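You operate a simulated robot arm through the tools that you are given. There is no shell and no other tool. Be economical: measure what you need, move in short steps, check, and stop when the job is done.

You run a simulated two-armed robot. Do the job below in one go: nothing can be reset, and whatever is moved stays where it is left.

## Task
On the drying rack top, fold the yellow cloth in half.

The check looks at the end state, three seconds after you hand in, the way a careful person would. Anything else that was tipped, shoved, dropped, spilled or broken makes it a failure. Flat cloth is picked up by pressing the open fingertips on it (5 to 10 N) and closing them slowly along it; thin cloth reads only 2 to 8 mm in the jaws.

## Robot
Two 6-joint arms with two-finger parallel grippers on one trunk, on a base that drives. Base frame: it is fixed to the floor where the robot stands at the start and does not move with it; the origin is under the middle of the robot, x ahead of it, y to its left, z up; the surface under the hand at the start is at about z = 90. Readings come in cm, rad, newtons and seconds.
The left shoulder is at the start at [28, 18.5, 108], the right one opposite. With the tool pointing down near the work surface each hand reaches from about 56 to 94 cm from the robot's upright axis, wherever it stands, measured 20 degrees to its own side. Places, roughly: drying rack top [60, 20, 90]. Payload 1.57 kg a hand.
The tool frame of a hand sits at the grasp point between the pads (the TCP): z along the fingers, y along the line on which they close. The tips reach 3 cm beyond it. Largest opening 8 cm; finger width 1.7, thickness 1.2; the body of the gripper, 4 by 8.2 cm, starts 8 cm behind the TCP.
Orientation is that of the tool frame in the base frame, as a unit quaternion [w, x, y, z]. With the fingers straight down and closing along the base's y, the tool's x points along the base's -x, its y along +y and its z along -z.

## Interface
- The arms move only by the tool apply_moves. It takes "left_plan", "right_plan" or both (then of equal length, played together; a hand with none holds still); each is a list of rows, each a list of 3 entries, a list of its own where there are three numbers: the shift along the base's x, y, z in cm, then the turn, a rotation vector about the base's x, y, z in rad, then the opening, from 0 (shut) to 1 (fully open). In form: [[[dx, dy, dz], [rx, ry, rz], gripper], ...]. A call has 1 to 12 rows; each row is the pose to reach, as a shift and turn from the pose commanded when the call began. A row lasts 0.2 s, in which the tool goes at most 5 cm and 0.15 rad; a call with a longer step from one row to the next is refused whole, and so is a gripper value outside its range. A pose out of reach is approached as far as the arm can. The call stops where the force on the tool passes 40 N (or 10 N more than at its start, if that is more) or the arm is blocked; 0.2 s more then pass. The fingers move at their own pace (about 15.3 cm/s each) and stop on an object; they squeeze with about 20 N. The grip force told is the motor's: it shows also when the fingers shut on nothing. Time passes only in rows, and 0.2 s behind the last, so rows that repeat a pose let the fingers close. It gives the time, the measured TCP pose, the force on the tool (base axes), the opening and the grip force at its end, in the units of the frame above (readings bear some noise), with the torque about the TCP (base axes, N m) and any sound that the robot's microphone picked up.
- Cameras (640 x 400 px; columns grow to the right, rows downward): "scene" is now at [23.92, -0.25, 151.52]; the picture's right is [0.22, -0.98, 0.00], its down [-0.74, -0.17, -0.65] and it looks along [0.63, 0.14, -0.76] (base axes); focal length 272 px, centre (320, 200). "left" rides on the left gripper at [7.2, 0.7, -12.2] in its tool frame; the picture's right is [-0.09, 1.00, 0.00], its down [-0.84, -0.08, -0.54] and it looks along [-0.54, -0.05, 0.84] (tool axes); focal length 238 px, centre (320, 200). "right" rides on the right gripper at [7.2, -0.7, -12.2] in its tool frame; the picture's right is [0.09, 1.00, 0.00], its down [-0.84, 0.08, -0.54] and it looks along [-0.54, 0.05, 0.84] (tool axes); focal length 238 px, centre (320, 200). There is no depth. A picture from a camera that has moved, and an enlarged one, comes with that camera's place and axes in the base frame and with its lens. The place of the scene camera against the robot may be out by one fixed shift of up to 2.5 cm in any direction.
- snapshot(camera): a new picture of that camera. The clock stands still meanwhile.
- lift_body(by): slides the trunk up (or, below 0, down) by that many cm; the arms and the scene camera ride with it, the base frame stays. It gives what a move gives, with no picture.
- roll_base(legs): drives the robot by 1 to 6 legs, each [ahead, turn to the left] in cm and rad, along the robot's own axes; the way and the turn of a leg run together, so that a leg with both is an arc; at most 150 cm and 3.142 rad a leg. The arms and the cameras ride along, it lands a little off, and it stops where it bumps. It gives what a move gives.
- head_to(pan, tilt): turns the head with the scene camera to pan (to the left, within 1.501 rad either way) and tilt (down, from -0.506 to 1.204), counted from straight ahead of the robot. It gives what a move gives.
- inspect(camera, box): a new picture of the part [left, top, right, bottom] of that camera's present view, enlarged. The clock stands still meanwhile.
- sign_off(): hands the job in; it is judged then, once.

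Work in short steps. Places have to be worked out from the pictures, the camera data and where the tool is seen: move nearer, look again, correct. Check each grasp and each placing, and mend what went wrong. You have 120 turns and 108 pictures in all, those below and enlarged ones among them. Open the grippers and draw the arms clear of the work before you hand the job in, unless the task says otherwise; then end with one line.

The tools are called after ">>>" as name(argument=value, ...) on one line, values as JSON. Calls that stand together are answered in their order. apply_moves: Moves the arms, as the interface text tells. Its arguments: {"type":"object","properties":{"left_plan":{"type":"array"},"right_plan":{"type":"array"}},"required":[]} The other tools are called the same way: lift_body (by) slides the trunk up or down; roll_base (legs) drives the base; head_to (pan, tilt) turns the head that bears the scene camera; snapshot (camera) takes a picture; inspect (camera, box) takes an enlarged picture of a part of a camera's view; sign_off () hands the job in.

At the start:

```text
time: 0.0
left_tcp_pos: [51.19, 32.26, 122.28]
left_ee_rot: [0.0, 0.0, 1.0, 0.001]
left_ft_force: [0.0, 0.5, 0.5]
left_ft_torque: [0.02, 0.0, -0.03]
left_finger_gap: 8.0
left_gripper_force: 0.0
right_tcp_pos: [60.33, -8.38, 113.17]
right_ee_rot: [0.0, -0.001, 1.0, 0.0]
right_ft_force: [0.2, 0.4, -1.5]
right_ft_torque: [0.03, -0.03, 0.01]
right_finger_gap: 8.0
right_gripper_force: 0.1
trunk travel left (down, up): [-77.5, 21.5]
robot x, y, heading: [-0.14, -0.19, -0.001]
head pan, tilt: [0.222, 0.869]
```

scene: 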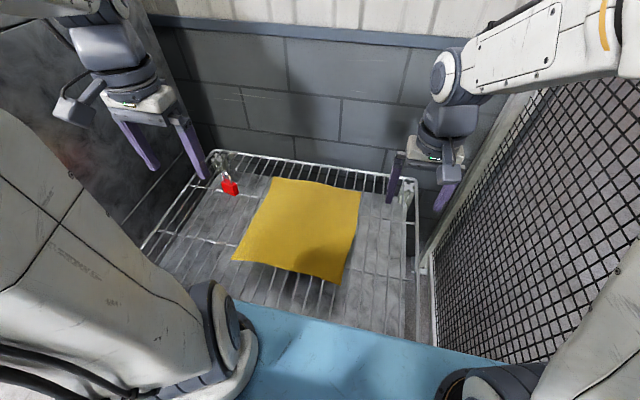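
right: 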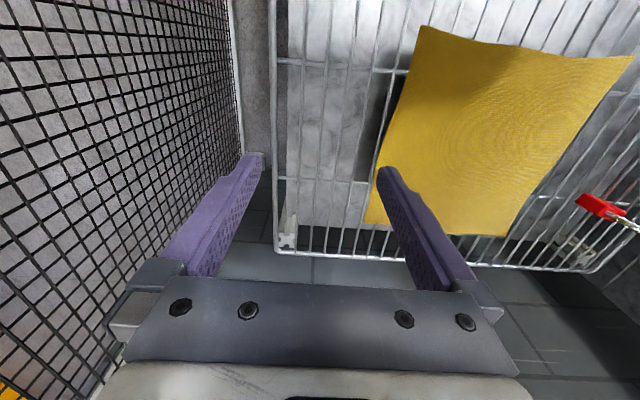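
left: 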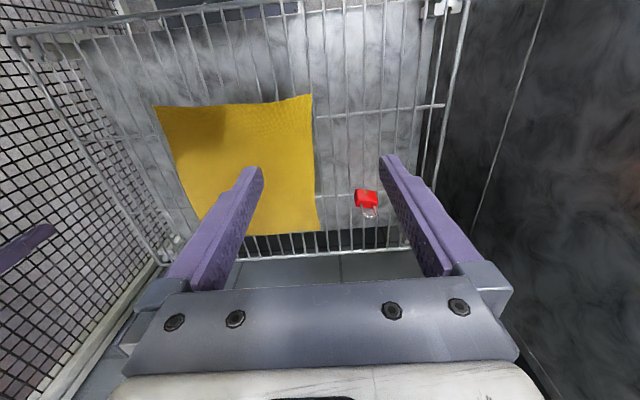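

The wrist cameras put the cloth at about x 50–80, y 3–31, roughly square to the base. I'll enlarge the near edge to see the rack wires and the cloth's shape.

>>> inspect(camera="scene", box=[200, 150, 440, 300])

>>> inspect(camera="left", box=[140, 0, 460, 200])

>>> inspect(camera="right", box=[320, 0, 640, 200])

```text
2.67 times, centred on (320, 225) of scene
camera zoom: at [23.92, -0.25, 151.52], right [0.22, -0.98, 0.0], down [-0.74, -0.17, -0.65], along [0.63, 0.14, -0.76], focal length 726 px, centre (320, 133)
```

zoom: 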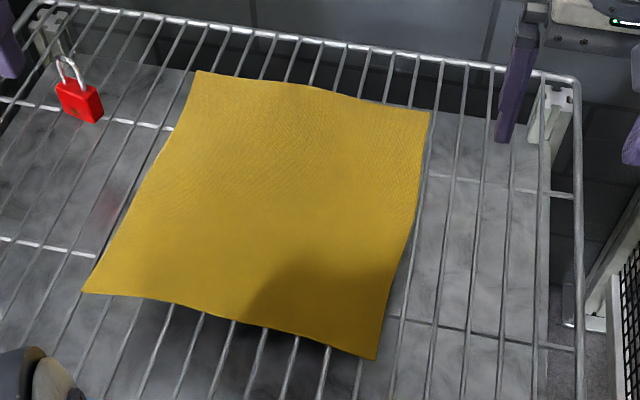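

```text
2.00 times, centred on (300, 100) of left
camera zoom: at [43.81, 32.85, 134.36], right [0.09, 1.0, 0.0], down [0.84, -0.08, 0.54], along [0.54, -0.05, -0.84], focal length 477 px, centre (360, 400)
```

zoom: 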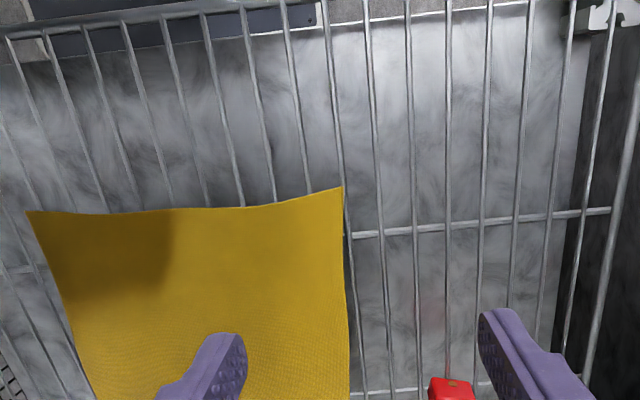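

```text
2.00 times, centred on (480, 100) of right
camera zoom: at [53.01, -9.17, 125.43], right [-0.09, 1.0, 0.0], down [0.84, 0.08, 0.54], along [0.54, 0.05, -0.84], focal length 477 px, centre (0, 400)
```

zoom: 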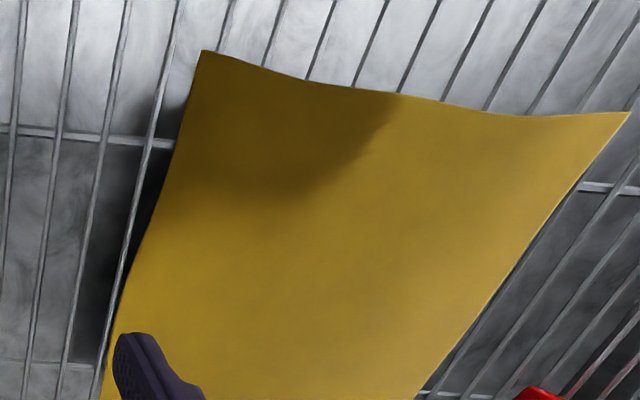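

The near edge lies at x≈50 and wires run along x about 2.9 cm apart, at y≈30.4, 27.6 and so on. I plan to pinch the two near corners with the hands tilted, then fold the near edge over to the far edge. First I back the base up for room.

>>> roll_base(legs=[[-15, 0]])

```text
time: 1.4
left_tcp_pos: [35.55, 32.17, 122.26]
left_ee_rot: [-0.001, 0.0, 1.0, -0.001]
left_ft_force: [1.0, -0.2, 0.0]
left_ft_torque: [0.03, 0.02, 0.0]
left_finger_gap: 7.98
left_gripper_force: 0.1
right_tcp_pos: [44.91, -8.49, 113.21]
right_ee_rot: [-0.001, 0.0, 1.0, 0.001]
right_ft_force: [1.5, -0.3, -0.7]
right_ft_torque: [-0.04, 0.02, 0.0]
right_finger_gap: 7.98
right_gripper_force: 0.0
trunk travel left (down, up): [-77.5, 21.5]
robot x, y, heading: [-15.47, -0.03, 0.0]
head pan, tilt: [0.222, 0.869]
```

Next, I bring both hands above the near corners, tilted 0.5 rad forward, with the fingers at the working opening.

>>> apply_moves(left_plan=[[[2.4, -0.5, -2.7], [0, -0.083, 0], 0.6], [[4.8, -1.0, -5.4], [0, -0.167, 0], 0.3], [[7.2, -1.6, -8.1], [0, -0.25, 0], 0.3], [[9.6, -2.1, -10.8], [0, -0.333, 0], 0.3], [[12, -2.6, -13.5], [0, -0.417, 0], 0.3], [[14.4, -3.1, -16.2], [0, -0.5, 0], 0.3], [[14.4, -3.1, -16.2], [0, -0.5, 0], 0.3]], right_plan=[[[0.8, 2.3, -1.2], [0, -0.083, 0], 0.6], [[1.7, 4.5, -2.4], [0, -0.167, 0], 0.3], [[2.5, 6.8, -3.6], [0, -0.25, 0], 0.3], [[3.4, 9, -4.8], [0, -0.333, 0], 0.3], [[4.2, 11.2, -6], [0, -0.417, 0], 0.3], [[5, 13.5, -7.2], [0, -0.5, 0], 0.3], [[5, 13.5, -7.2], [0, -0.5, 0], 0.3]])

>>> snapshot(camera="left")

>>> snapshot(camera="right")

>>> snapshot(camera="scene")

```text
time: 3.0
left_tcp_pos: [49.98, 29.21, 105.82]
left_ee_rot: [0.247, 0.0, 0.969, 0.001]
left_ft_force: [-0.3, 0.1, -0.4]
left_ft_torque: [0.02, -0.01, -0.01]
left_finger_gap: 2.42
left_gripper_force: 0.1
right_tcp_pos: [49.71, 4.99, 105.84]
right_ee_rot: [0.248, 0.0, 0.969, 0.0]
right_ft_force: [-0.5, -0.5, 0.3]
right_ft_torque: [-0.01, -0.02, -0.02]
right_finger_gap: 2.4
right_gripper_force: 0.0
trunk travel left (down, up): [-77.5, 21.5]
robot x, y, heading: [-15.49, 0.07, 0.002]
head pan, tilt: [0.222, 0.869]
```

```text
101 pictures are left
camera left: at [37.73, 29.83, 112.92], right [0.08, 1.0, 0.05], down [0.48, -0.08, 0.88], along [0.88, -0.05, -0.48], focal length 238 px, centre (320, 200)
```

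left: 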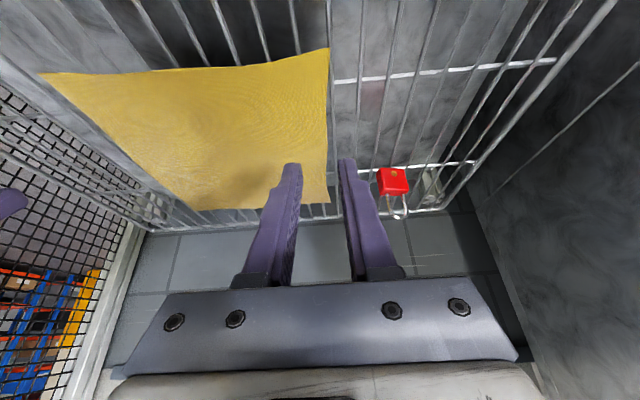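

```text
100 pictures are left
camera right: at [37.56, 4.35, 113.11], right [-0.08, 1.0, -0.04], down [0.47, 0.08, 0.88], along [0.88, 0.05, -0.48], focal length 238 px, centre (320, 200)
```

right: 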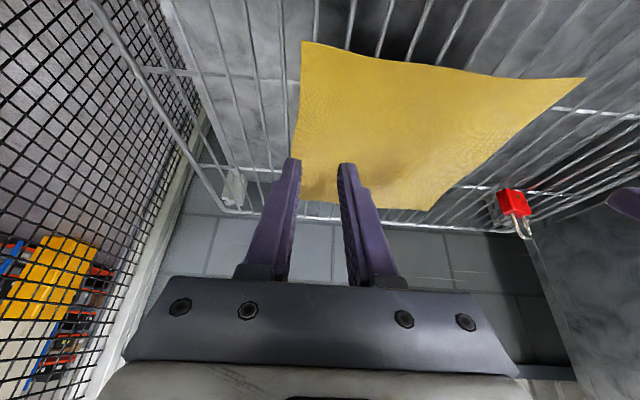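

```text
99 pictures are left
camera scene: at [8.45, -0.21, 151.51], right [0.22, -0.98, 0.0], down [-0.74, -0.17, -0.65], along [0.63, 0.14, -0.76], focal length 272 px, centre (320, 200)
```

scene: 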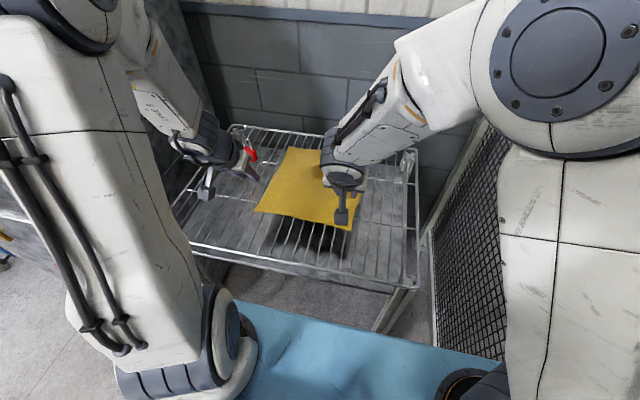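

The left corner is at about (50.6, 30.8) and the right one at (50.1, 2.6). The wires straddle y≈29.2 and y≈5.5. I lower the hands to about 2 cm above contact with slightly less tilt, then look.

>>> apply_moves(left_plan=[[[0.5, -0.1, -3.6], [0, 0.07, 0], 0.27], [[1.0, -0.2, -7.2], [0, 0.14, 0], 0.27], [[1.4, -0.3, -10.8], [0, 0.2, 0], 0.27]], right_plan=[[[0.5, 0.2, -3.6], [0, 0.07, 0], 0.29], [[1.0, 0.4, -7.2], [0, 0.14, 0], 0.29], [[1.5, 0.5, -10.8], [0, 0.2, 0], 0.29]])

>>> snapshot(camera="left")

>>> snapshot(camera="right")

```text
time: 3.8
left_tcp_pos: [51.09, 28.9, 94.81]
left_ee_rot: [0.149, 0.0, 0.989, 0.0]
left_ft_force: [-0.8, 0.8, -0.1]
left_ft_torque: [-0.01, -0.01, -0.01]
left_finger_gap: 2.16
left_gripper_force: 0.1
right_tcp_pos: [51.3, 5.61, 95.3]
right_ee_rot: [0.149, -0.001, 0.989, 0.001]
right_ft_force: [0.5, -0.5, -0.5]
right_ft_torque: [-0.02, -0.04, 0.03]
right_finger_gap: 2.34
right_gripper_force: 0.0
trunk travel left (down, up): [-77.5, 21.5]
robot x, y, heading: [-15.58, -0.03, -0.004]
head pan, tilt: [0.222, 0.869]
```

```text
98 pictures are left
camera left: at [40.64, 29.54, 104.27], right [0.09, 1.0, 0.03], down [0.64, -0.08, 0.76], along [0.76, -0.05, -0.64], focal length 238 px, centre (320, 200)
```

left: 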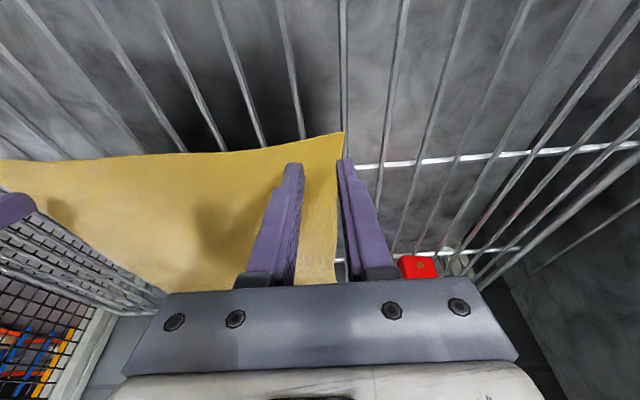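

```text
97 pictures are left
camera right: at [40.68, 4.86, 104.87], right [-0.09, 1.0, -0.03], down [0.64, 0.08, 0.76], along [0.76, 0.05, -0.64], focal length 238 px, centre (320, 200)
```

right: 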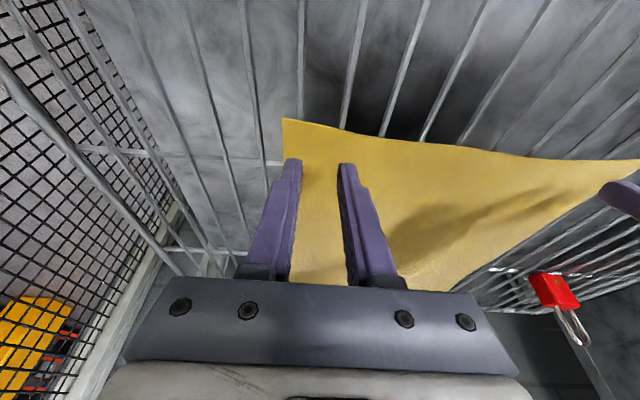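

The hands are well aligned. I trim x and y slightly and descend to just above contact.

>>> apply_moves(left_plan=[[[0.5, 0.1, -0.5], [0, 0, 0], 0.27], [[0.8, 0.1, -1.0], [0, 0, 0], 0.27], [[0.8, 0.1, -1.3], [0, 0, 0], 0.27], [[0.8, 0.1, -1.3], [0, 0, 0], 0.27]], right_plan=[[[0, -0.2, -0.5], [0, 0, 0], 0.29], [[0, -0.2, -1.0], [0, 0, 0], 0.29], [[0, -0.2, -1.5], [0, 0, 0], 0.29], [[0, -0.2, -1.5], [0, 0, 0], 0.29]])

```text
time: 4.8
left_tcp_pos: [52.03, 28.97, 93.81]
left_ee_rot: [0.149, 0.0, 0.989, 0.0]
left_ft_force: [-0.1, -1.1, 0.1]
left_ft_torque: [-0.02, 0.01, -0.02]
left_finger_gap: 2.15
left_gripper_force: 0.1
right_tcp_pos: [51.58, 5.33, 93.82]
right_ee_rot: [0.149, 0.0, 0.989, 0.0]
right_ft_force: [1.6, -0.1, -0.4]
right_ft_torque: [-0.03, -0.01, -0.01]
right_finger_gap: 2.35
right_gripper_force: 0.0
trunk travel left (down, up): [-77.5, 21.5]
robot x, y, heading: [-15.54, 0.0, -0.001]
head pan, tilt: [0.222, 0.869]
```

There's no contact yet at z≈93.8, so I creep down a further 0.7 cm.

>>> apply_moves(left_plan=[[[0, 0, -0.25], [0, 0, 0], 0.27], [[0, 0, -0.5], [0, 0, 0], 0.27], [[0, 0, -0.7], [0, 0, 0], 0.27], [[0, 0, -0.7], [0, 0, 0], 0.27]], right_plan=[[[0, 0, -0.25], [0, 0, 0], 0.29], [[0, 0, -0.5], [0, 0, 0], 0.29], [[0, 0, -0.7], [0, 0, 0], 0.29], [[0, 0, -0.7], [0, 0, 0], 0.29]])

```text
time: 5.8
left_tcp_pos: [52.07, 28.84, 93.24]
left_ee_rot: [0.149, 0.001, 0.989, -0.001]
left_ft_force: [0.1, 0.0, 0.5]
left_ft_torque: [0.01, 0.03, 0.02]
left_finger_gap: 2.18
left_gripper_force: 0.1
right_tcp_pos: [51.34, 5.47, 93.18]
right_ee_rot: [0.151, 0.0, 0.988, 0.001]
right_ft_force: [-0.4, -2.8, 24.5]
right_ft_torque: [-0.15, 0.01, -0.04]
right_finger_gap: 2.31
right_gripper_force: 0.1
trunk travel left (down, up): [-77.5, 21.5]
robot x, y, heading: [-15.62, -0.23, -0.001]
head pan, tilt: [0.222, 0.869]
```

The right hand is pressing at 24 N, which is too much, while the left isn't touching yet. I ease the right up slightly and lower the left a little.

>>> apply_moves(left_plan=[[[0, 0, -0.1], [0, 0, 0], 0.27], [[0, 0, -0.1], [0, 0, 0], 0.27]], right_plan=[[[0, 0, 0.12], [0, 0, 0], 0.29], [[0, 0, 0.12], [0, 0, 0], 0.29]])

```text
time: 6.4
left_tcp_pos: [51.95, 29.02, 93.32]
left_ee_rot: [0.15, 0.0, 0.989, 0.001]
left_ft_force: [-0.8, -2.0, 10.7]
left_ft_torque: [0.0, 0.0, 0.03]
left_finger_gap: 2.12
left_gripper_force: 0.0
right_tcp_pos: [51.3, 5.4, 93.15]
right_ee_rot: [0.15, 0.0, 0.989, 0.0]
right_ft_force: [3.4, -1.5, 21.7]
right_ft_torque: [-0.09, -0.16, 0.0]
right_finger_gap: 2.29
right_gripper_force: 0.0
trunk travel left (down, up): [-77.5, 21.5]
robot x, y, heading: [-15.49, 0.07, 0.003]
head pan, tilt: [0.222, 0.869]
```

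The left is at 10.7 N, which is fine. I raise the right a bit more.

>>> apply_moves(right_plan=[[[0, 0, 0.25], [0, 0, 0], 0.29], [[0, 0, 0.25], [0, 0, 0], 0.29]])

```text
time: 7.0
left_tcp_pos: [52.06, 29.0, 93.06]
left_ee_rot: [0.15, 0.0, 0.989, 0.0]
left_ft_force: [-3.5, -2.3, 22.2]
left_ft_torque: [-0.03, 0.04, 0.01]
left_finger_gap: 2.16
left_gripper_force: 0.0
right_tcp_pos: [51.26, 5.27, 93.28]
right_ee_rot: [0.15, -0.001, 0.989, -0.001]
right_ft_force: [-0.6, 0.7, -0.5]
right_ft_torque: [0.02, -0.01, 0.02]
right_finger_gap: 2.31
right_gripper_force: 0.0
trunk travel left (down, up): [-77.5, 21.5]
robot x, y, heading: [-15.62, 0.52, 0.002]
head pan, tilt: [0.222, 0.869]
```

Forces settle slowly: the left has crept up to 22 N and the right is off the cloth. I split the differences and hold for longer.

>>> apply_moves(left_plan=[[[0, 0, 0.08], [0, 0, 0], 0.27], [[0, 0, 0.08], [0, 0, 0], 0.27], [[0, 0, 0.08], [0, 0, 0], 0.27], [[0, 0, 0.08], [0, 0, 0], 0.27]], right_plan=[[[0, 0, -0.12], [0, 0, 0], 0.29], [[0, 0, -0.12], [0, 0, 0], 0.29], [[0, 0, -0.12], [0, 0, 0], 0.29], [[0, 0, -0.12], [0, 0, 0], 0.29]])

```text
time: 8.0
left_tcp_pos: [51.99, 29.09, 93.28]
left_ee_rot: [0.15, -0.001, 0.989, 0.001]
left_ft_force: [1.4, 0.6, 11.2]
left_ft_torque: [0.05, -0.03, 0.0]
left_finger_gap: 2.14
left_gripper_force: 0.1
right_tcp_pos: [51.37, 5.39, 93.23]
right_ee_rot: [0.15, -0.001, 0.989, 0.001]
right_ft_force: [-1.5, -0.9, 1.0]
right_ft_torque: [0.0, -0.01, 0.03]
right_finger_gap: 2.31
right_gripper_force: 0.1
trunk travel left (down, up): [-77.5, 21.5]
robot x, y, heading: [-15.49, 0.08, 0.0]
head pan, tilt: [0.222, 0.869]
```

The left is at 11 N and the right is only just touching. I press the right 0.07 lower, then close both slowly along the cloth.

>>> apply_moves(left_plan=[[[0, 0, 0.02], [0, 0, 0], 0.27], [[0, 0, 0.02], [0, 0, 0], 0.27], [[0, 0, 0.02], [0, 0, 0], 0.24], [[0, 0, 0.02], [0, 0, 0], 0.21], [[0, 0, 0.02], [0, 0, 0], 0.18], [[0, 0, 0.02], [0, 0, 0], 0.15], [[0, 0, 0.02], [0, 0, 0], 0.12], [[0, 0, 0.02], [0, 0, 0], 0.09], [[0, 0, 0.02], [0, 0, 0], 0.06], [[0, 0, 0.02], [0, 0, 0], 0.03], [[0, 0, 0.02], [0, 0, 0], 0], [[0, 0, 0.02], [0, 0, 0], 0]], right_plan=[[[0, 0, -0.07], [0, 0, 0], 0.29], [[0, 0, -0.07], [0, 0, 0], 0.29], [[0, 0, -0.07], [0, 0, 0], 0.26], [[0, 0, -0.07], [0, 0, 0], 0.22], [[0, 0, -0.07], [0, 0, 0], 0.19], [[0, 0, -0.07], [0, 0, 0], 0.16], [[0, 0, -0.07], [0, 0, 0], 0.13], [[0, 0, -0.07], [0, 0, 0], 0.1], [[0, 0, -0.07], [0, 0, 0], 0.07], [[0, 0, -0.07], [0, 0, 0], 0.03], [[0, 0, -0.07], [0, 0, 0], 0], [[0, 0, -0.07], [0, 0, 0], 0]])

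>>> snapshot(camera="left")

>>> snapshot(camera="right")

```text
time: 10.6
left_tcp_pos: [52.15, 28.83, 93.27]
left_ee_rot: [0.149, 0.0, 0.989, 0.0]
left_ft_force: [0.4, 0.1, -0.1]
left_ft_torque: [0.0, 0.03, 0.01]
left_finger_gap: 0.17
left_gripper_force: 20.0
right_tcp_pos: [51.36, 5.33, 93.17]
right_ee_rot: [0.15, 0.0, 0.989, 0.0]
right_ft_force: [0.0, -0.7, 3.3]
right_ft_torque: [-0.05, -0.04, 0.03]
right_finger_gap: 0.0
right_gripper_force: 20.1
trunk travel left (down, up): [-77.5, 21.5]
robot x, y, heading: [-15.99, -0.11, 0.001]
head pan, tilt: [0.222, 0.869]
```

```text
96 pictures are left
camera left: at [41.54, 29.53, 102.72], right [0.09, 1.0, 0.03], down [0.64, -0.08, 0.77], along [0.76, -0.05, -0.64], focal length 238 px, centre (320, 200)
```

left: 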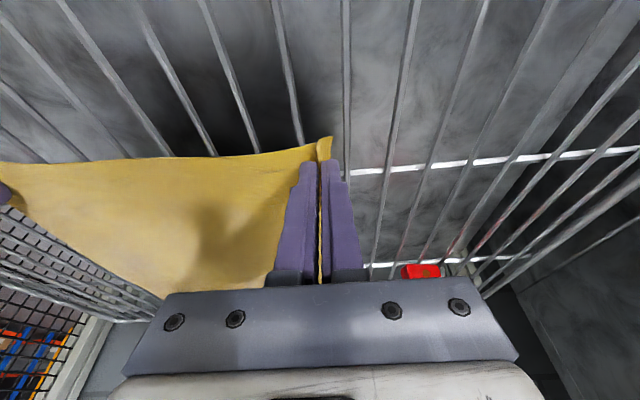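

```text
95 pictures are left
camera right: at [40.74, 4.63, 102.79], right [-0.09, 1.0, -0.03], down [0.64, 0.08, 0.77], along [0.76, 0.05, -0.64], focal length 238 px, centre (320, 200)
```

right: 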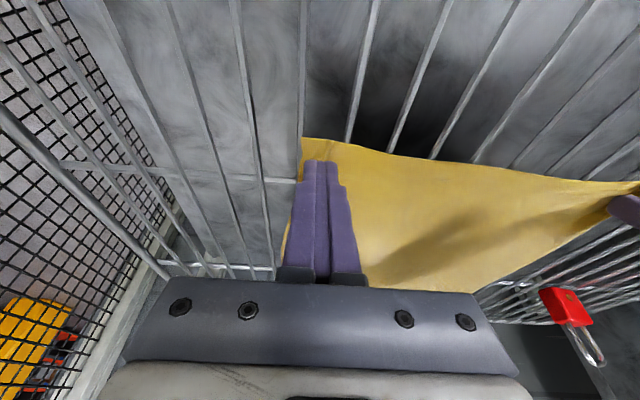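

The left hand holds a clean ridge of cloth (0.17 cm). The right missed, pressing too lightly. I lift the right slightly, reopen at y≈5.7 and press again.

>>> apply_moves(right_plan=[[[0, 0, 0.5], [0, 0, 0], 0], [[0.2, 0.35, 0.5], [0, 0, 0], 0.26], [[0.2, 0.35, 0.5], [0, 0, 0], 0.26], [[0.2, 0.35, 0.2], [0, 0, 0], 0.26], [[0.2, 0.35, 0], [0, 0, 0], 0.26], [[0.2, 0.35, -0.1], [0, 0, 0], 0.26], [[0.2, 0.35, -0.1], [0, 0, 0], 0.26], [[0.2, 0.35, -0.1], [0, 0, 0], 0.26]])

```text
time: 12.4
left_tcp_pos: [51.96, 28.91, 93.34]
left_ee_rot: [0.15, 0.0, 0.989, -0.001]
left_ft_force: [-0.2, 0.5, -0.3]
left_ft_torque: [0.05, -0.02, 0.0]
left_finger_gap: 0.16
left_gripper_force: 19.6
right_tcp_pos: [51.43, 5.62, 93.24]
right_ee_rot: [0.151, -0.001, 0.989, 0.001]
right_ft_force: [1.5, -1.8, 20.6]
right_ft_torque: [-0.15, -0.08, 0.0]
right_finger_gap: 2.09
right_gripper_force: 0.2
trunk travel left (down, up): [-77.5, 21.5]
robot x, y, heading: [-15.57, -0.26, -0.001]
head pan, tilt: [0.222, 0.869]
```

At 20 N the press is firm, so I ease off by a hair and close slowly.

>>> apply_moves(right_plan=[[[0, 0, 0.06], [0, 0, 0], 0.26], [[0, 0, 0.06], [0, 0, 0], 0.24], [[0, 0, 0.06], [0, 0, 0], 0.21], [[0, 0, 0.06], [0, 0, 0], 0.18], [[0, 0, 0.06], [0, 0, 0], 0.15], [[0, 0, 0.06], [0, 0, 0], 0.12], [[0, 0, 0.06], [0, 0, 0], 0.09], [[0, 0, 0.06], [0, 0, 0], 0.06], [[0, 0, 0.06], [0, 0, 0], 0.03], [[0, 0, 0.06], [0, 0, 0], 0], [[0, 0, 0.06], [0, 0, 0], 0]])

>>> snapshot(camera="right")

```text
time: 14.8
left_tcp_pos: [51.99, 28.74, 93.39]
left_ee_rot: [0.15, 0.0, 0.989, 0.001]
left_ft_force: [0.2, -5.7, 0.4]
left_ft_torque: [-0.14, 0.04, -0.04]
left_finger_gap: 0.18
left_gripper_force: 19.9
right_tcp_pos: [51.45, 5.79, 93.19]
right_ee_rot: [0.151, -0.001, 0.989, 0.001]
right_ft_force: [1.1, 5.1, 26.3]
right_ft_torque: [0.18, -0.06, 0.01]
right_finger_gap: 0.19
right_gripper_force: 19.9
trunk travel left (down, up): [-77.5, 21.5]
robot x, y, heading: [-15.29, 0.17, 0.001]
head pan, tilt: [0.222, 0.869]
```

```text
94 pictures are left
camera right: at [40.83, 4.96, 102.73], right [-0.09, 1.0, -0.03], down [0.64, 0.08, 0.77], along [0.77, 0.05, -0.64], focal length 238 px, centre (320, 200)
```

right: 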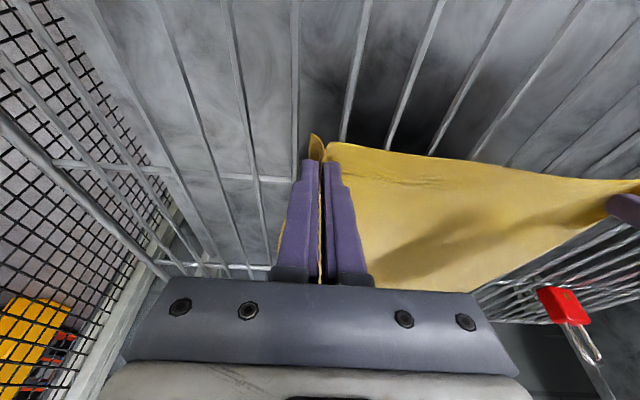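

Both hands hold cloth. I relax the 5 N tension between them a little and lift 4 cm to test the grips.

>>> apply_moves(left_plan=[[[0, -0.2, 0.5], [0, 0, 0], 0], [[0.3, -0.2, 1.5], [0, 0, 0], 0], [[0.6, -0.2, 2.7], [0, 0, 0], 0], [[1, -0.2, 4], [0, 0, 0], 0], [[1, -0.2, 4], [0, 0, 0], 0]], right_plan=[[[0, 0.2, 0.5], [0, 0, 0], 0], [[0.3, 0.2, 1.5], [0, 0, 0], 0], [[0.6, 0.2, 2.7], [0, 0, 0], 0], [[1, 0.2, 4], [0, 0, 0], 0], [[1, 0.2, 4], [0, 0, 0], 0]])

>>> snapshot(camera="scene")

>>> snapshot(camera="left")

```text
time: 16.0
left_tcp_pos: [53.22, 28.7, 97.35]
left_ee_rot: [0.15, 0.0, 0.989, 0.0]
left_ft_force: [-0.9, -1.6, 0.0]
left_ft_torque: [-0.05, 0.04, -0.03]
left_finger_gap: 0.18
left_gripper_force: 20.0
left hand out of reach, approached as far as the arm can: row 2
right_tcp_pos: [52.55, 5.62, 97.04]
right_ee_rot: [0.15, -0.001, 0.989, 0.001]
right_ft_force: [-0.2, 1.2, -0.5]
right_ft_torque: [0.02, 0.01, 0.03]
right_finger_gap: 0.18
right_gripper_force: 20.2
trunk travel left (down, up): [-77.5, 21.5]
robot x, y, heading: [-15.66, -0.27, 0.001]
head pan, tilt: [0.222, 0.869]
```

```text
93 pictures are left
camera scene: at [8.41, -0.25, 151.52], right [0.22, -0.98, 0.0], down [-0.74, -0.17, -0.65], along [0.63, 0.14, -0.76], focal length 272 px, centre (320, 200)
```

scene: 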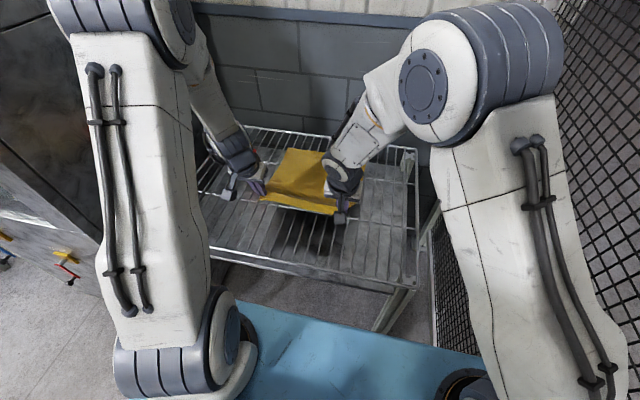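

```text
92 pictures are left
camera left: at [42.65, 29.25, 106.76], right [0.09, 1.0, 0.03], down [0.64, -0.08, 0.77], along [0.76, -0.05, -0.64], focal length 238 px, centre (320, 200)
```

left: 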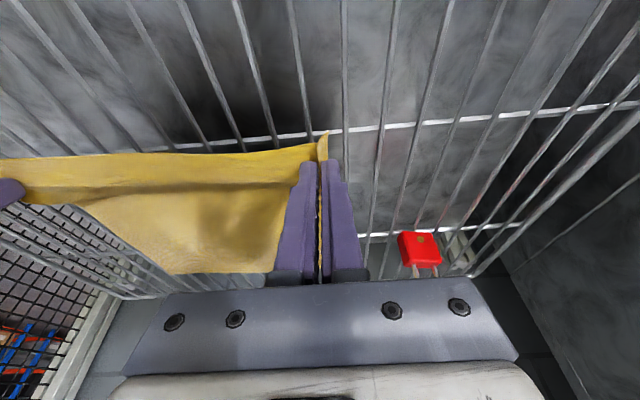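

Both grips hold and the edge lifts cleanly. I raise it further along the fold arc, then drive forward with it.

>>> apply_moves(left_plan=[[[0.7, 0, 1.5], [0, 0, 0], 0], [[1.4, 0, 3], [0, 0, 0], 0], [[2.2, 0, 4.5], [0, 0, 0], 0], [[3, 0, 6], [0, 0, 0], 0], [[3, 0, 6], [0, 0, 0], 0]], right_plan=[[[0.7, 0, 1.5], [0, 0, 0], 0], [[1.4, 0, 3], [0, 0, 0], 0], [[2.2, 0, 4.5], [0, 0, 0], 0], [[3, 0, 6], [0, 0, 0], 0], [[3, 0, 6], [0, 0, 0], 0]])

>>> snapshot(camera="right")

```text
time: 17.2
left_tcp_pos: [55.94, 28.81, 103.17]
left_ee_rot: [0.15, 0.0, 0.989, 0.0]
left_ft_force: [-0.5, -0.9, -0.4]
left_ft_torque: [-0.01, 0.01, 0.04]
left_finger_gap: 0.18
left_gripper_force: 19.9
right_tcp_pos: [55.6, 6.01, 103.06]
right_ee_rot: [0.15, 0.0, 0.989, 0.0]
right_ft_force: [1.1, 0.7, 0.7]
right_ft_torque: [0.04, 0.02, 0.0]
right_finger_gap: 0.16
right_gripper_force: 20.0
trunk travel left (down, up): [-77.5, 21.5]
robot x, y, heading: [-15.39, 0.24, -0.003]
head pan, tilt: [0.222, 0.869]
```

```text
91 pictures are left
camera right: at [45.05, 5.23, 112.67], right [-0.09, 1.0, -0.03], down [0.64, 0.08, 0.77], along [0.76, 0.05, -0.64], focal length 238 px, centre (320, 200)
```

right: 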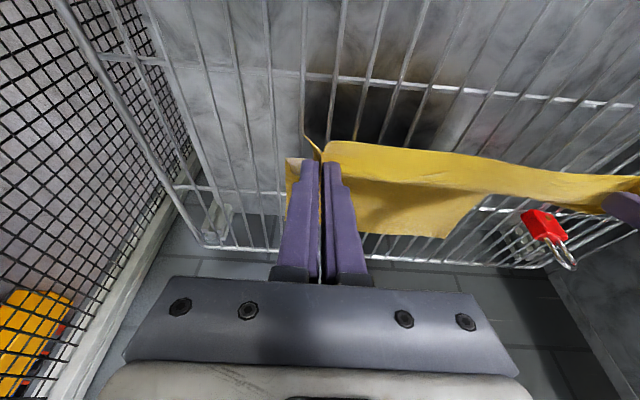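

The far corner stays put at about (79.6, 29.2). I drive the base 15 cm ahead to carry the edge over.

>>> roll_base(legs=[[15, 0]])

>>> snapshot(camera="scene")

>>> snapshot(camera="right")

>>> snapshot(camera="left")

```text
time: 18.6
left_tcp_pos: [71.32, 29.06, 103.18]
left_ee_rot: [0.149, -0.001, 0.989, 0.0]
left_ft_force: [-0.7, -0.4, -0.3]
left_ft_torque: [-0.01, -0.03, -0.01]
left_finger_gap: 0.17
left_gripper_force: 20.6
right_tcp_pos: [71.02, 6.23, 103.16]
right_ee_rot: [0.15, -0.003, 0.989, 0.0]
right_ft_force: [0.1, 0.5, -0.2]
right_ft_torque: [0.02, 0.01, 0.01]
right_finger_gap: 0.15
right_gripper_force: 20.0
trunk travel left (down, up): [-77.5, 21.5]
robot x, y, heading: [-0.03, -0.09, 0.004]
head pan, tilt: [0.222, 0.869]
```

```text
90 pictures are left
camera scene: at [23.73, -0.11, 151.53], right [0.22, -0.97, 0.0], down [-0.74, -0.17, -0.65], along [0.63, 0.14, -0.76], focal length 272 px, centre (320, 200)
```

scene: 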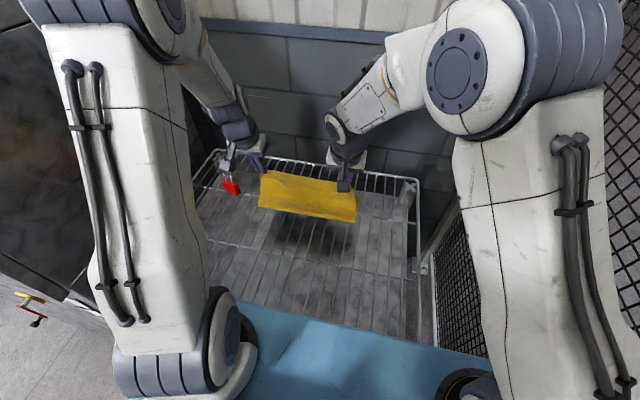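

```text
89 pictures are left
camera right: at [60.35, 5.51, 112.66], right [-0.09, 1.0, -0.03], down [0.64, 0.08, 0.77], along [0.76, 0.05, -0.64], focal length 238 px, centre (320, 200)
```

right: 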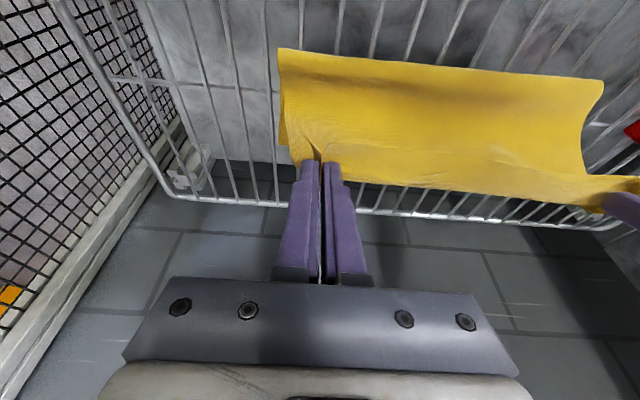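

```text
88 pictures are left
camera left: at [60.77, 29.64, 112.62], right [0.08, 1.0, 0.03], down [0.64, -0.07, 0.77], along [0.76, -0.05, -0.64], focal length 238 px, centre (320, 200)
```

left: 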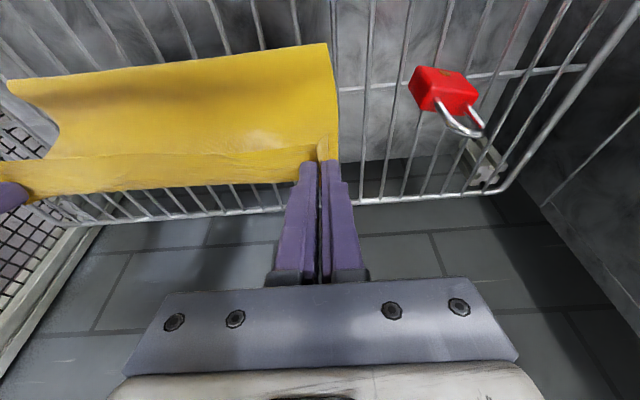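

The fold is forming well, with the fold line at x≈66. I continue down toward the far edge and rotate the hands so the pinched strip turns outward.

>>> apply_moves(left_plan=[[[1.2, 0, 0.3], [0, 0.1, 0], 0], [[2.5, 0, 0.3], [0, 0.2, 0], 0], [[4, 0, -0.6], [0, 0.3, 0], 0], [[5.4, 0, -2], [0, 0.4, 0], 0], [[6.6, 0, -4], [0, 0.5, 0], 0], [[7.4, 0, -6], [0, 0.6, 0], 0], [[7.4, 0, -6], [0, 0.6, 0], 0]], right_plan=[[[1.2, 0, 0.3], [0, 0.1, 0], 0], [[2.5, 0, 0.3], [0, 0.2, 0], 0], [[4.1, -0.2, -0.6], [0, 0.3, 0], 0], [[5.5, -0.2, -2], [0, 0.4, 0], 0], [[6.8, -0.3, -4], [0, 0.5, 0], 0], [[7.7, -0.3, -6], [0, 0.6, 0], 0], [[7.7, -0.3, -6], [0, 0.6, 0], 0]])

>>> snapshot(camera="right")

>>> snapshot(camera="left")

>>> snapshot(camera="scene")

```text
time: 20.2
left_tcp_pos: [78.81, 29.19, 97.07]
left_ee_rot: [-0.15, -0.002, 0.989, 0.0]
left_ft_force: [-0.1, -4.9, 0.0]
left_ft_torque: [-0.17, 0.06, 0.04]
left_finger_gap: 0.18
left_gripper_force: 19.8
right_tcp_pos: [78.8, 5.93, 97.02]
right_ee_rot: [-0.151, -0.003, 0.988, 0.001]
right_ft_force: [0.6, 4.9, -0.3]
right_ft_torque: [0.2, 0.02, -0.07]
right_finger_gap: 0.19
right_gripper_force: 20.2
trunk travel left (down, up): [-77.5, 21.5]
robot x, y, heading: [-0.51, 0.2, 0.002]
head pan, tilt: [0.222, 0.869]
```

```text
87 pictures are left
camera right: at [75.41, 5.21, 110.81], right [-0.09, 1.0, 0.03], down [0.96, 0.08, 0.27], along [0.26, 0.05, -0.96], focal length 238 px, centre (320, 200)
```

right: 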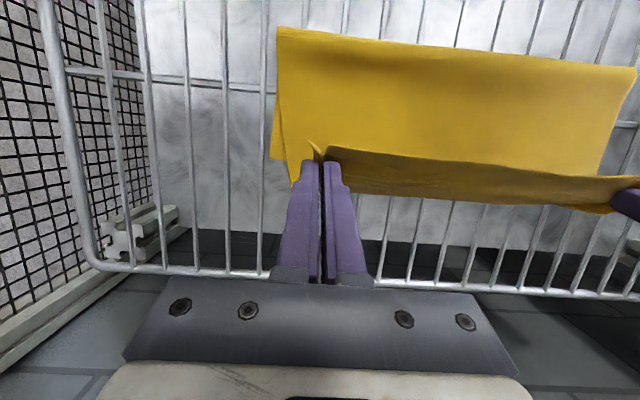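

```text
86 pictures are left
camera left: at [75.55, 29.77, 110.7], right [0.08, 1.0, -0.03], down [0.96, -0.07, 0.27], along [0.27, -0.05, -0.96], focal length 238 px, centre (320, 200)
```

left: 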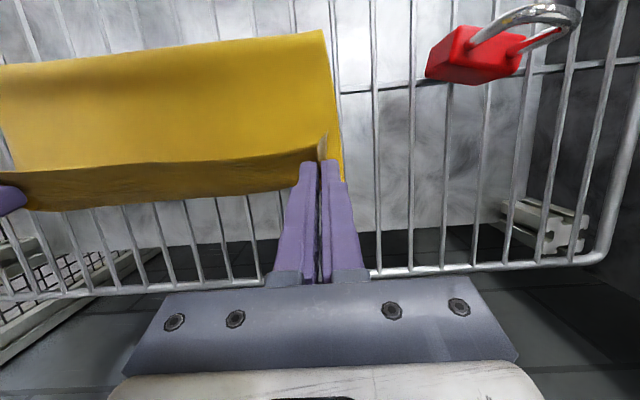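

```text
85 pictures are left
camera scene: at [23.88, -0.09, 151.5], right [0.22, -0.97, 0.0], down [-0.74, -0.17, -0.65], along [0.63, 0.14, -0.76], focal length 272 px, centre (320, 200)
```

scene: 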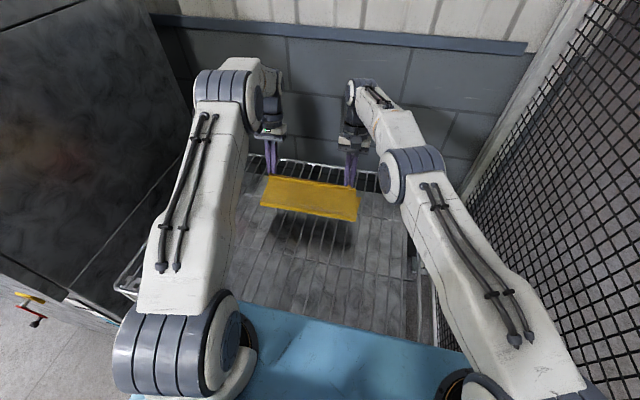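

The edge is over the far side, with a small strip still turned inward at the pinch. I relax the sideways tension, move out about 1 cm and lower to just above the rack.

>>> apply_moves(left_plan=[[[0.4, -0.2, -1], [0, 0, 0], 0], [[0.8, -0.2, -2], [0, 0, 0], 0], [[1.0, -0.2, -2.8], [0, 0, 0], 0], [[1.0, -0.2, -3.2], [0, 0, 0], 0], [[1.0, -0.2, -3.2], [0, 0, 0], 0]], right_plan=[[[0.4, 0.2, -1], [0, 0, 0], 0], [[0.8, 0.2, -2], [0, 0, 0], 0], [[1.0, 0.2, -2.8], [0, 0, 0], 0], [[1.0, 0.2, -3.2], [0, 0, 0], 0], [[1.0, 0.2, -3.2], [0, 0, 0], 0]])

>>> snapshot(camera="right")

>>> snapshot(camera="left")

```text
time: 21.4
left_tcp_pos: [79.72, 28.88, 93.99]
left_ee_rot: [-0.15, -0.002, 0.989, 0.0]
left_ft_force: [-0.1, -3.2, 0.3]
left_ft_torque: [-0.08, 0.04, 0.03]
left_finger_gap: 0.18
left_gripper_force: 20.3
right_tcp_pos: [78.71, 5.73, 93.93]
right_ee_rot: [-0.149, -0.003, 0.989, 0.0]
right_ft_force: [0.4, 3.4, 0.3]
right_ft_torque: [0.13, -0.01, -0.08]
right_finger_gap: 0.17
right_gripper_force: 19.4
right hand out of reach, approached as far as the arm can: row 1, 2, 3, 4, 5
trunk travel left (down, up): [-77.5, 21.5]
robot x, y, heading: [0.07, 0.25, -0.0]
head pan, tilt: [0.222, 0.869]
```

```text
84 pictures are left
camera right: at [75.32, 4.96, 107.75], right [-0.09, 1.0, 0.03], down [0.96, 0.08, 0.27], along [0.27, 0.05, -0.96], focal length 238 px, centre (320, 200)
```

right: 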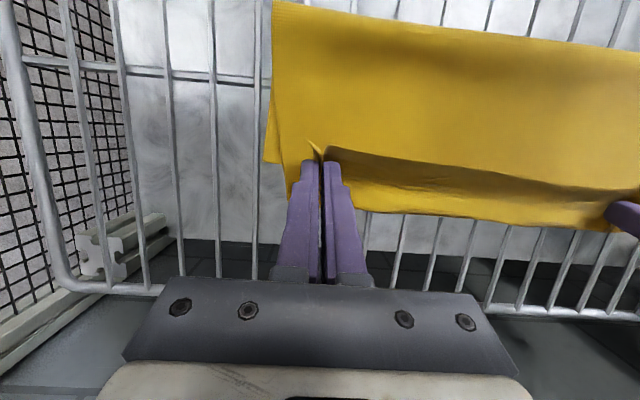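

```text
83 pictures are left
camera left: at [76.38, 29.38, 107.65], right [0.08, 1.0, -0.03], down [0.96, -0.07, 0.27], along [0.27, -0.05, -0.96], focal length 238 px, centre (320, 200)
```

left: 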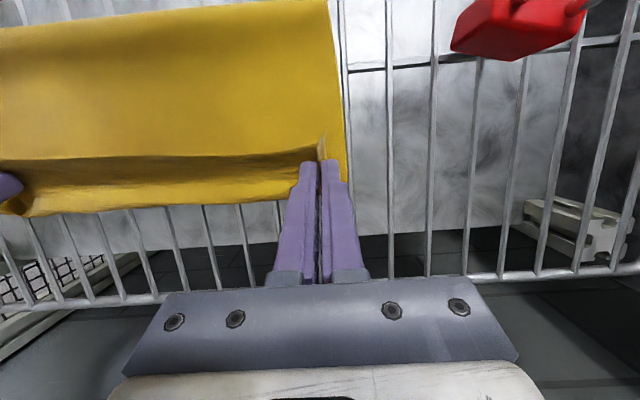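

I'll look closely at the edge between the hands to see whether it is turned under.

>>> inspect(camera="left", box=[160, 100, 360, 225])

>>> inspect(camera="scene", box=[240, 130, 400, 230])

```text
3.20 times, centred on (260, 162) of left
camera zoom: at [76.38, 29.38, 107.65], right [0.08, 1.0, -0.03], down [0.96, -0.07, 0.27], along [0.27, -0.05, -0.96], focal length 763 px, centre (512, 320)
```

zoom: 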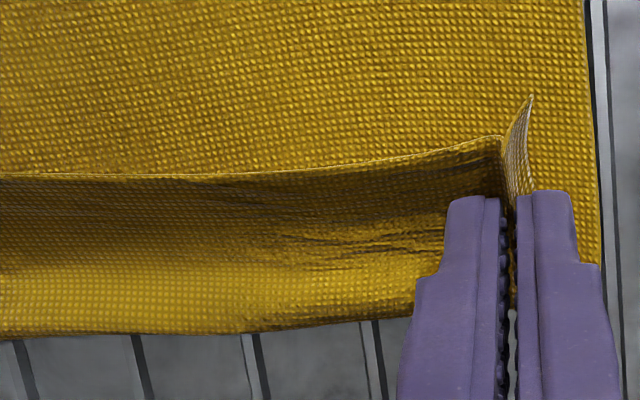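

```text
4.00 times, centred on (320, 180) of scene
camera zoom: at [23.78, -0.1, 151.52], right [0.22, -0.97, 0.0], down [-0.74, -0.17, -0.65], along [0.63, 0.14, -0.76], focal length 1088 px, centre (320, 280)
```

zoom: 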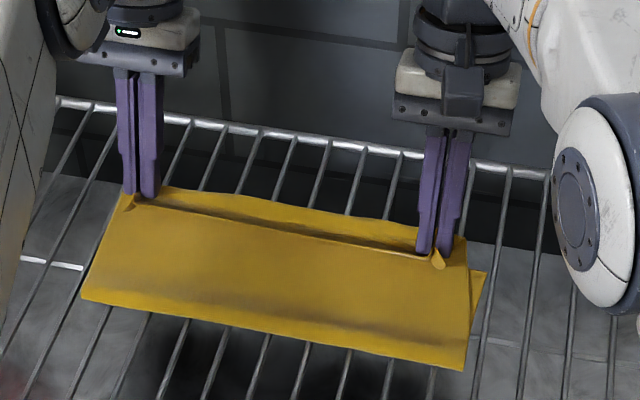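

The pinched strip still faces inward, making a small hem, and this tilt is as far as I can go. I release both hands, rise straight up and look at what remains.

>>> apply_moves(left_plan=[[[0, 0, 0], [0, 0, 0], 0.1], [[0, 0, 0], [0, 0, 0], 0.2], [[0, 0, 0], [0, 0, 0], 0.25], [[0, 0, 1], [0, 0, 0], 0.25], [[0, 0, 3], [0, 0, 0], 0.25], [[0, 0, 7], [0, 0, 0], 0.25], [[0, 0, 11], [0, 0, 0], 0.25], [[0, 0, 11], [0, 0, 0], 0.25]], right_plan=[[[-1, 0, 0], [0, 0, 0], 0.1], [[-1, 0, 0], [0, 0, 0], 0.2], [[-1, 0, 0], [0, 0, 0], 0.25], [[-1, 0, 1], [0, 0, 0], 0.25], [[-1, 0, 3], [0, 0, 0], 0.25], [[-1, 0, 7], [0, 0, 0], 0.25], [[-1, 0, 11], [0, 0, 0], 0.25], [[-1, 0, 11], [0, 0, 0], 0.25]])

>>> snapshot(camera="right")

>>> snapshot(camera="left")

>>> inspect(camera="scene", box=[240, 130, 400, 230])

```text
time: 23.2
left_tcp_pos: [79.43, 28.9, 104.93]
left_ee_rot: [-0.149, -0.002, 0.989, 0.0]
left_ft_force: [-0.4, 0.0, 0.9]
left_ft_torque: [-0.01, -0.03, 0.02]
left_finger_gap: 2.0
left_gripper_force: 0.1
right_tcp_pos: [77.5, 5.83, 105.19]
right_ee_rot: [-0.15, -0.003, 0.989, 0.0]
right_ft_force: [-0.3, -0.4, 0.1]
right_ft_torque: [0.03, -0.02, 0.0]
right_finger_gap: 1.98
right_gripper_force: 0.1
trunk travel left (down, up): [-77.5, 21.5]
robot x, y, heading: [-0.46, -0.08, 0.008]
head pan, tilt: [0.222, 0.869]
```

```text
80 pictures are left
camera right: at [74.19, 5.17, 118.9], right [-0.09, 1.0, 0.03], down [0.96, 0.08, 0.27], along [0.27, 0.05, -0.96], focal length 238 px, centre (320, 200)
```

right: 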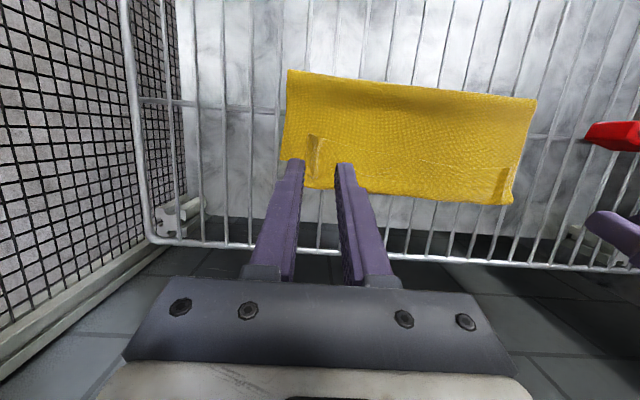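

```text
79 pictures are left
camera left: at [76.13, 29.47, 118.68], right [0.08, 1.0, -0.03], down [0.96, -0.07, 0.27], along [0.27, -0.05, -0.96], focal length 238 px, centre (320, 200)
```

left: 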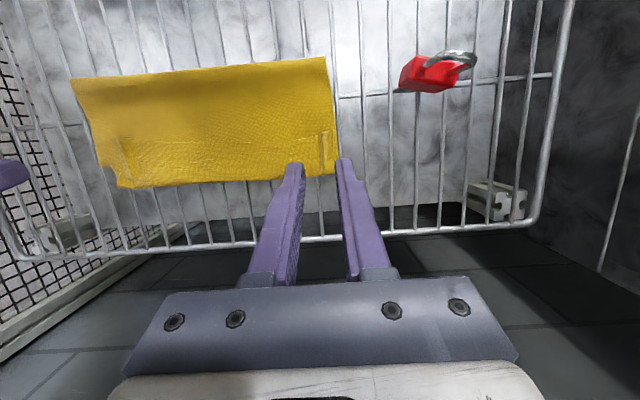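

```text
4.00 times, centred on (320, 180) of scene
camera zoom: at [23.75, -0.11, 151.53], right [0.22, -0.97, 0.0], down [-0.74, -0.17, -0.65], along [0.63, 0.14, -0.76], focal length 1088 px, centre (320, 280)
```

zoom: 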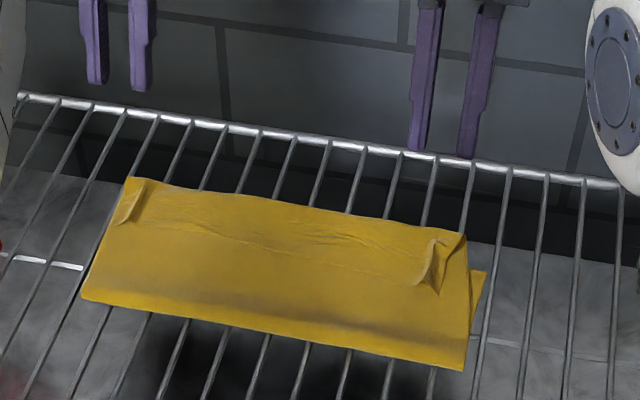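

A hem of roughly 3 cm is turned inward, with stiff little nubs at both pinch points. I zoom in on these.

>>> inspect(camera="left", box=[70, 40, 350, 215])

>>> inspect(camera="right", box=[270, 60, 430, 220])

```text
2.29 times, centred on (210, 128) of left
camera zoom: at [76.13, 29.47, 118.68], right [0.08, 1.0, -0.03], down [0.96, -0.07, 0.27], along [0.27, -0.05, -0.96], focal length 545 px, centre (571, 366)
```

zoom: 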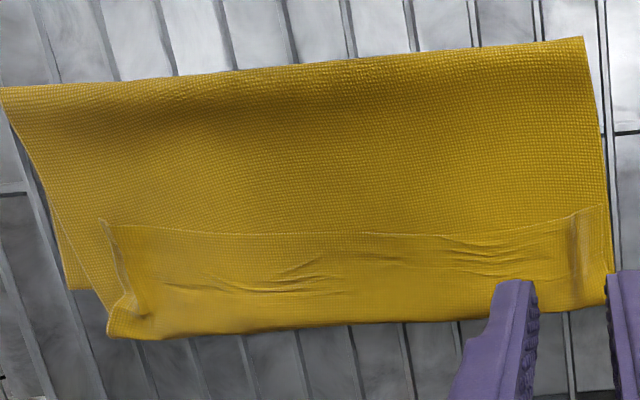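

```text
2.50 times, centred on (350, 140) of right
camera zoom: at [74.19, 5.17, 118.9], right [-0.09, 1.0, 0.03], down [0.96, 0.08, 0.27], along [0.27, 0.05, -0.96], focal length 596 px, centre (245, 350)
```

zoom: 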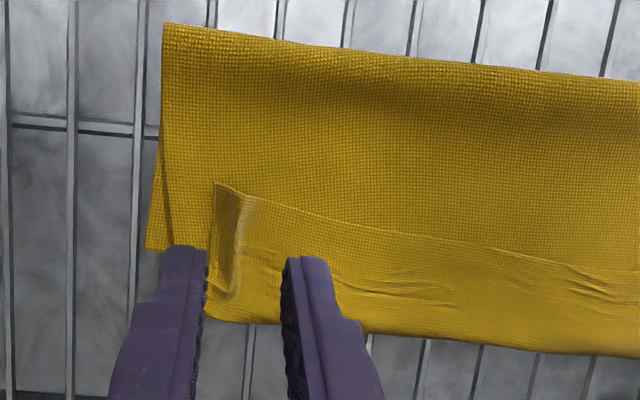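

The hem's free edge now lies near x≈75 and faces the robot. I'll re-grip it by those nubs with the fingers tilted well forward, so a larger wrist rotation can turn it over. First I go to a pre-grasp pose and look.

>>> apply_moves(left_plan=[[[-1.4, 0, 0.5], [0, -0.1375, 0], 0.3], [[-2.8, 0, 0.5], [0, -0.275, 0], 0.3], [[-4.2, 0, 0], [0, -0.4125, 0], 0.3], [[-5.6, 0, -1], [0, -0.55, 0], 0.3], [[-7, 0, -2], [0, -0.6875, 0], 0.3], [[-8.5, 0, -3], [0, -0.825, 0], 0.3], [[-10, 0, -4], [0, -0.9625, 0], 0.3], [[-11.4, 0, -5], [0, -1.1, 0], 0.3], [[-11.4, 0, -5], [0, -1.1, 0], 0.3]], right_plan=[[[-1.2, -0.1, 0.5], [0, -0.1375, 0], 0.3], [[-2.4, -0.2, 0.5], [0, -0.275, 0], 0.3], [[-3.6, -0.3, 0], [0, -0.4125, 0], 0.3], [[-4.8, -0.4, -1], [0, -0.55, 0], 0.3], [[-6, -0.5, -2], [0, -0.6875, 0], 0.3], [[-7.2, -0.6, -3], [0, -0.825, 0], 0.3], [[-8.4, -0.7, -4], [0, -0.9625, 0], 0.3], [[-9.5, -0.7, -5], [0, -1.1, 0], 0.3], [[-9.5, -0.7, -5], [0, -1.1, 0], 0.3]])

>>> snapshot(camera="right")

>>> snapshot(camera="left")

```text
time: 25.2
left_tcp_pos: [68.92, 29.54, 101.18]
left_ee_rot: [0.388, -0.003, 0.922, -0.005]
left_ft_force: [0.1, -0.6, -1.0]
left_ft_torque: [-0.03, 0.01, -0.03]
left_finger_gap: 2.41
left_gripper_force: 0.0
left hand out of reach, approached as far as the arm can: row 6, 7, 8, 9
right_tcp_pos: [68.17, 4.97, 99.87]
right_ee_rot: [0.389, -0.003, 0.921, 0.0]
right_ft_force: [0.1, 0.0, -0.3]
right_ft_torque: [0.0, -0.02, 0.02]
right_finger_gap: 2.41
right_gripper_force: 0.1
trunk travel left (down, up): [-77.5, 21.5]
robot x, y, heading: [0.14, -0.41, 0.004]
head pan, tilt: [0.222, 0.869]
```

```text
75 pictures are left
camera right: at [54.25, 4.29, 103.25], right [-0.07, 1.0, -0.07], down [0.19, 0.08, 0.98], along [0.98, 0.05, -0.2], focal length 238 px, centre (320, 200)
```

right: 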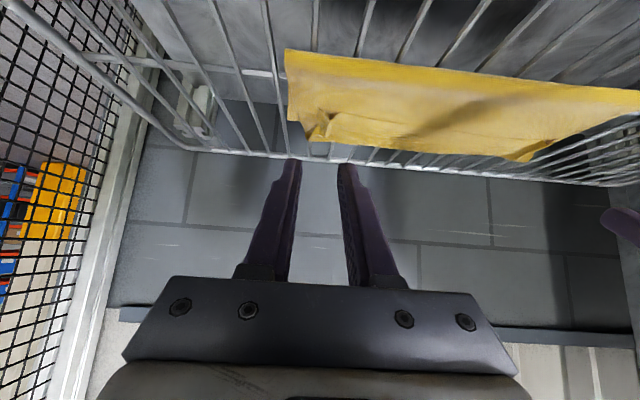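

```text
74 pictures are left
camera left: at [55.2, 30.13, 104.39], right [0.06, 1.0, 0.05], down [0.2, -0.07, 0.98], along [0.98, -0.05, -0.2], focal length 238 px, centre (320, 200)
```

left: 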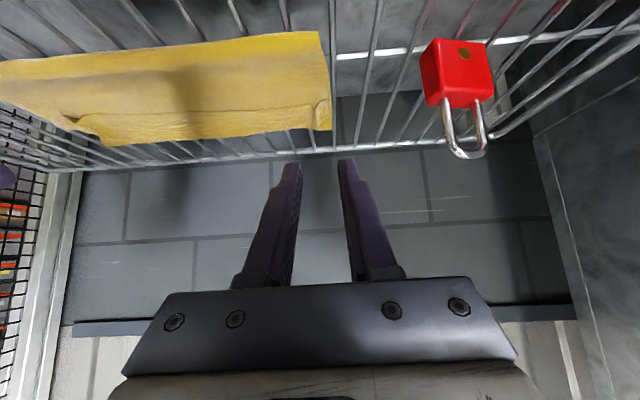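

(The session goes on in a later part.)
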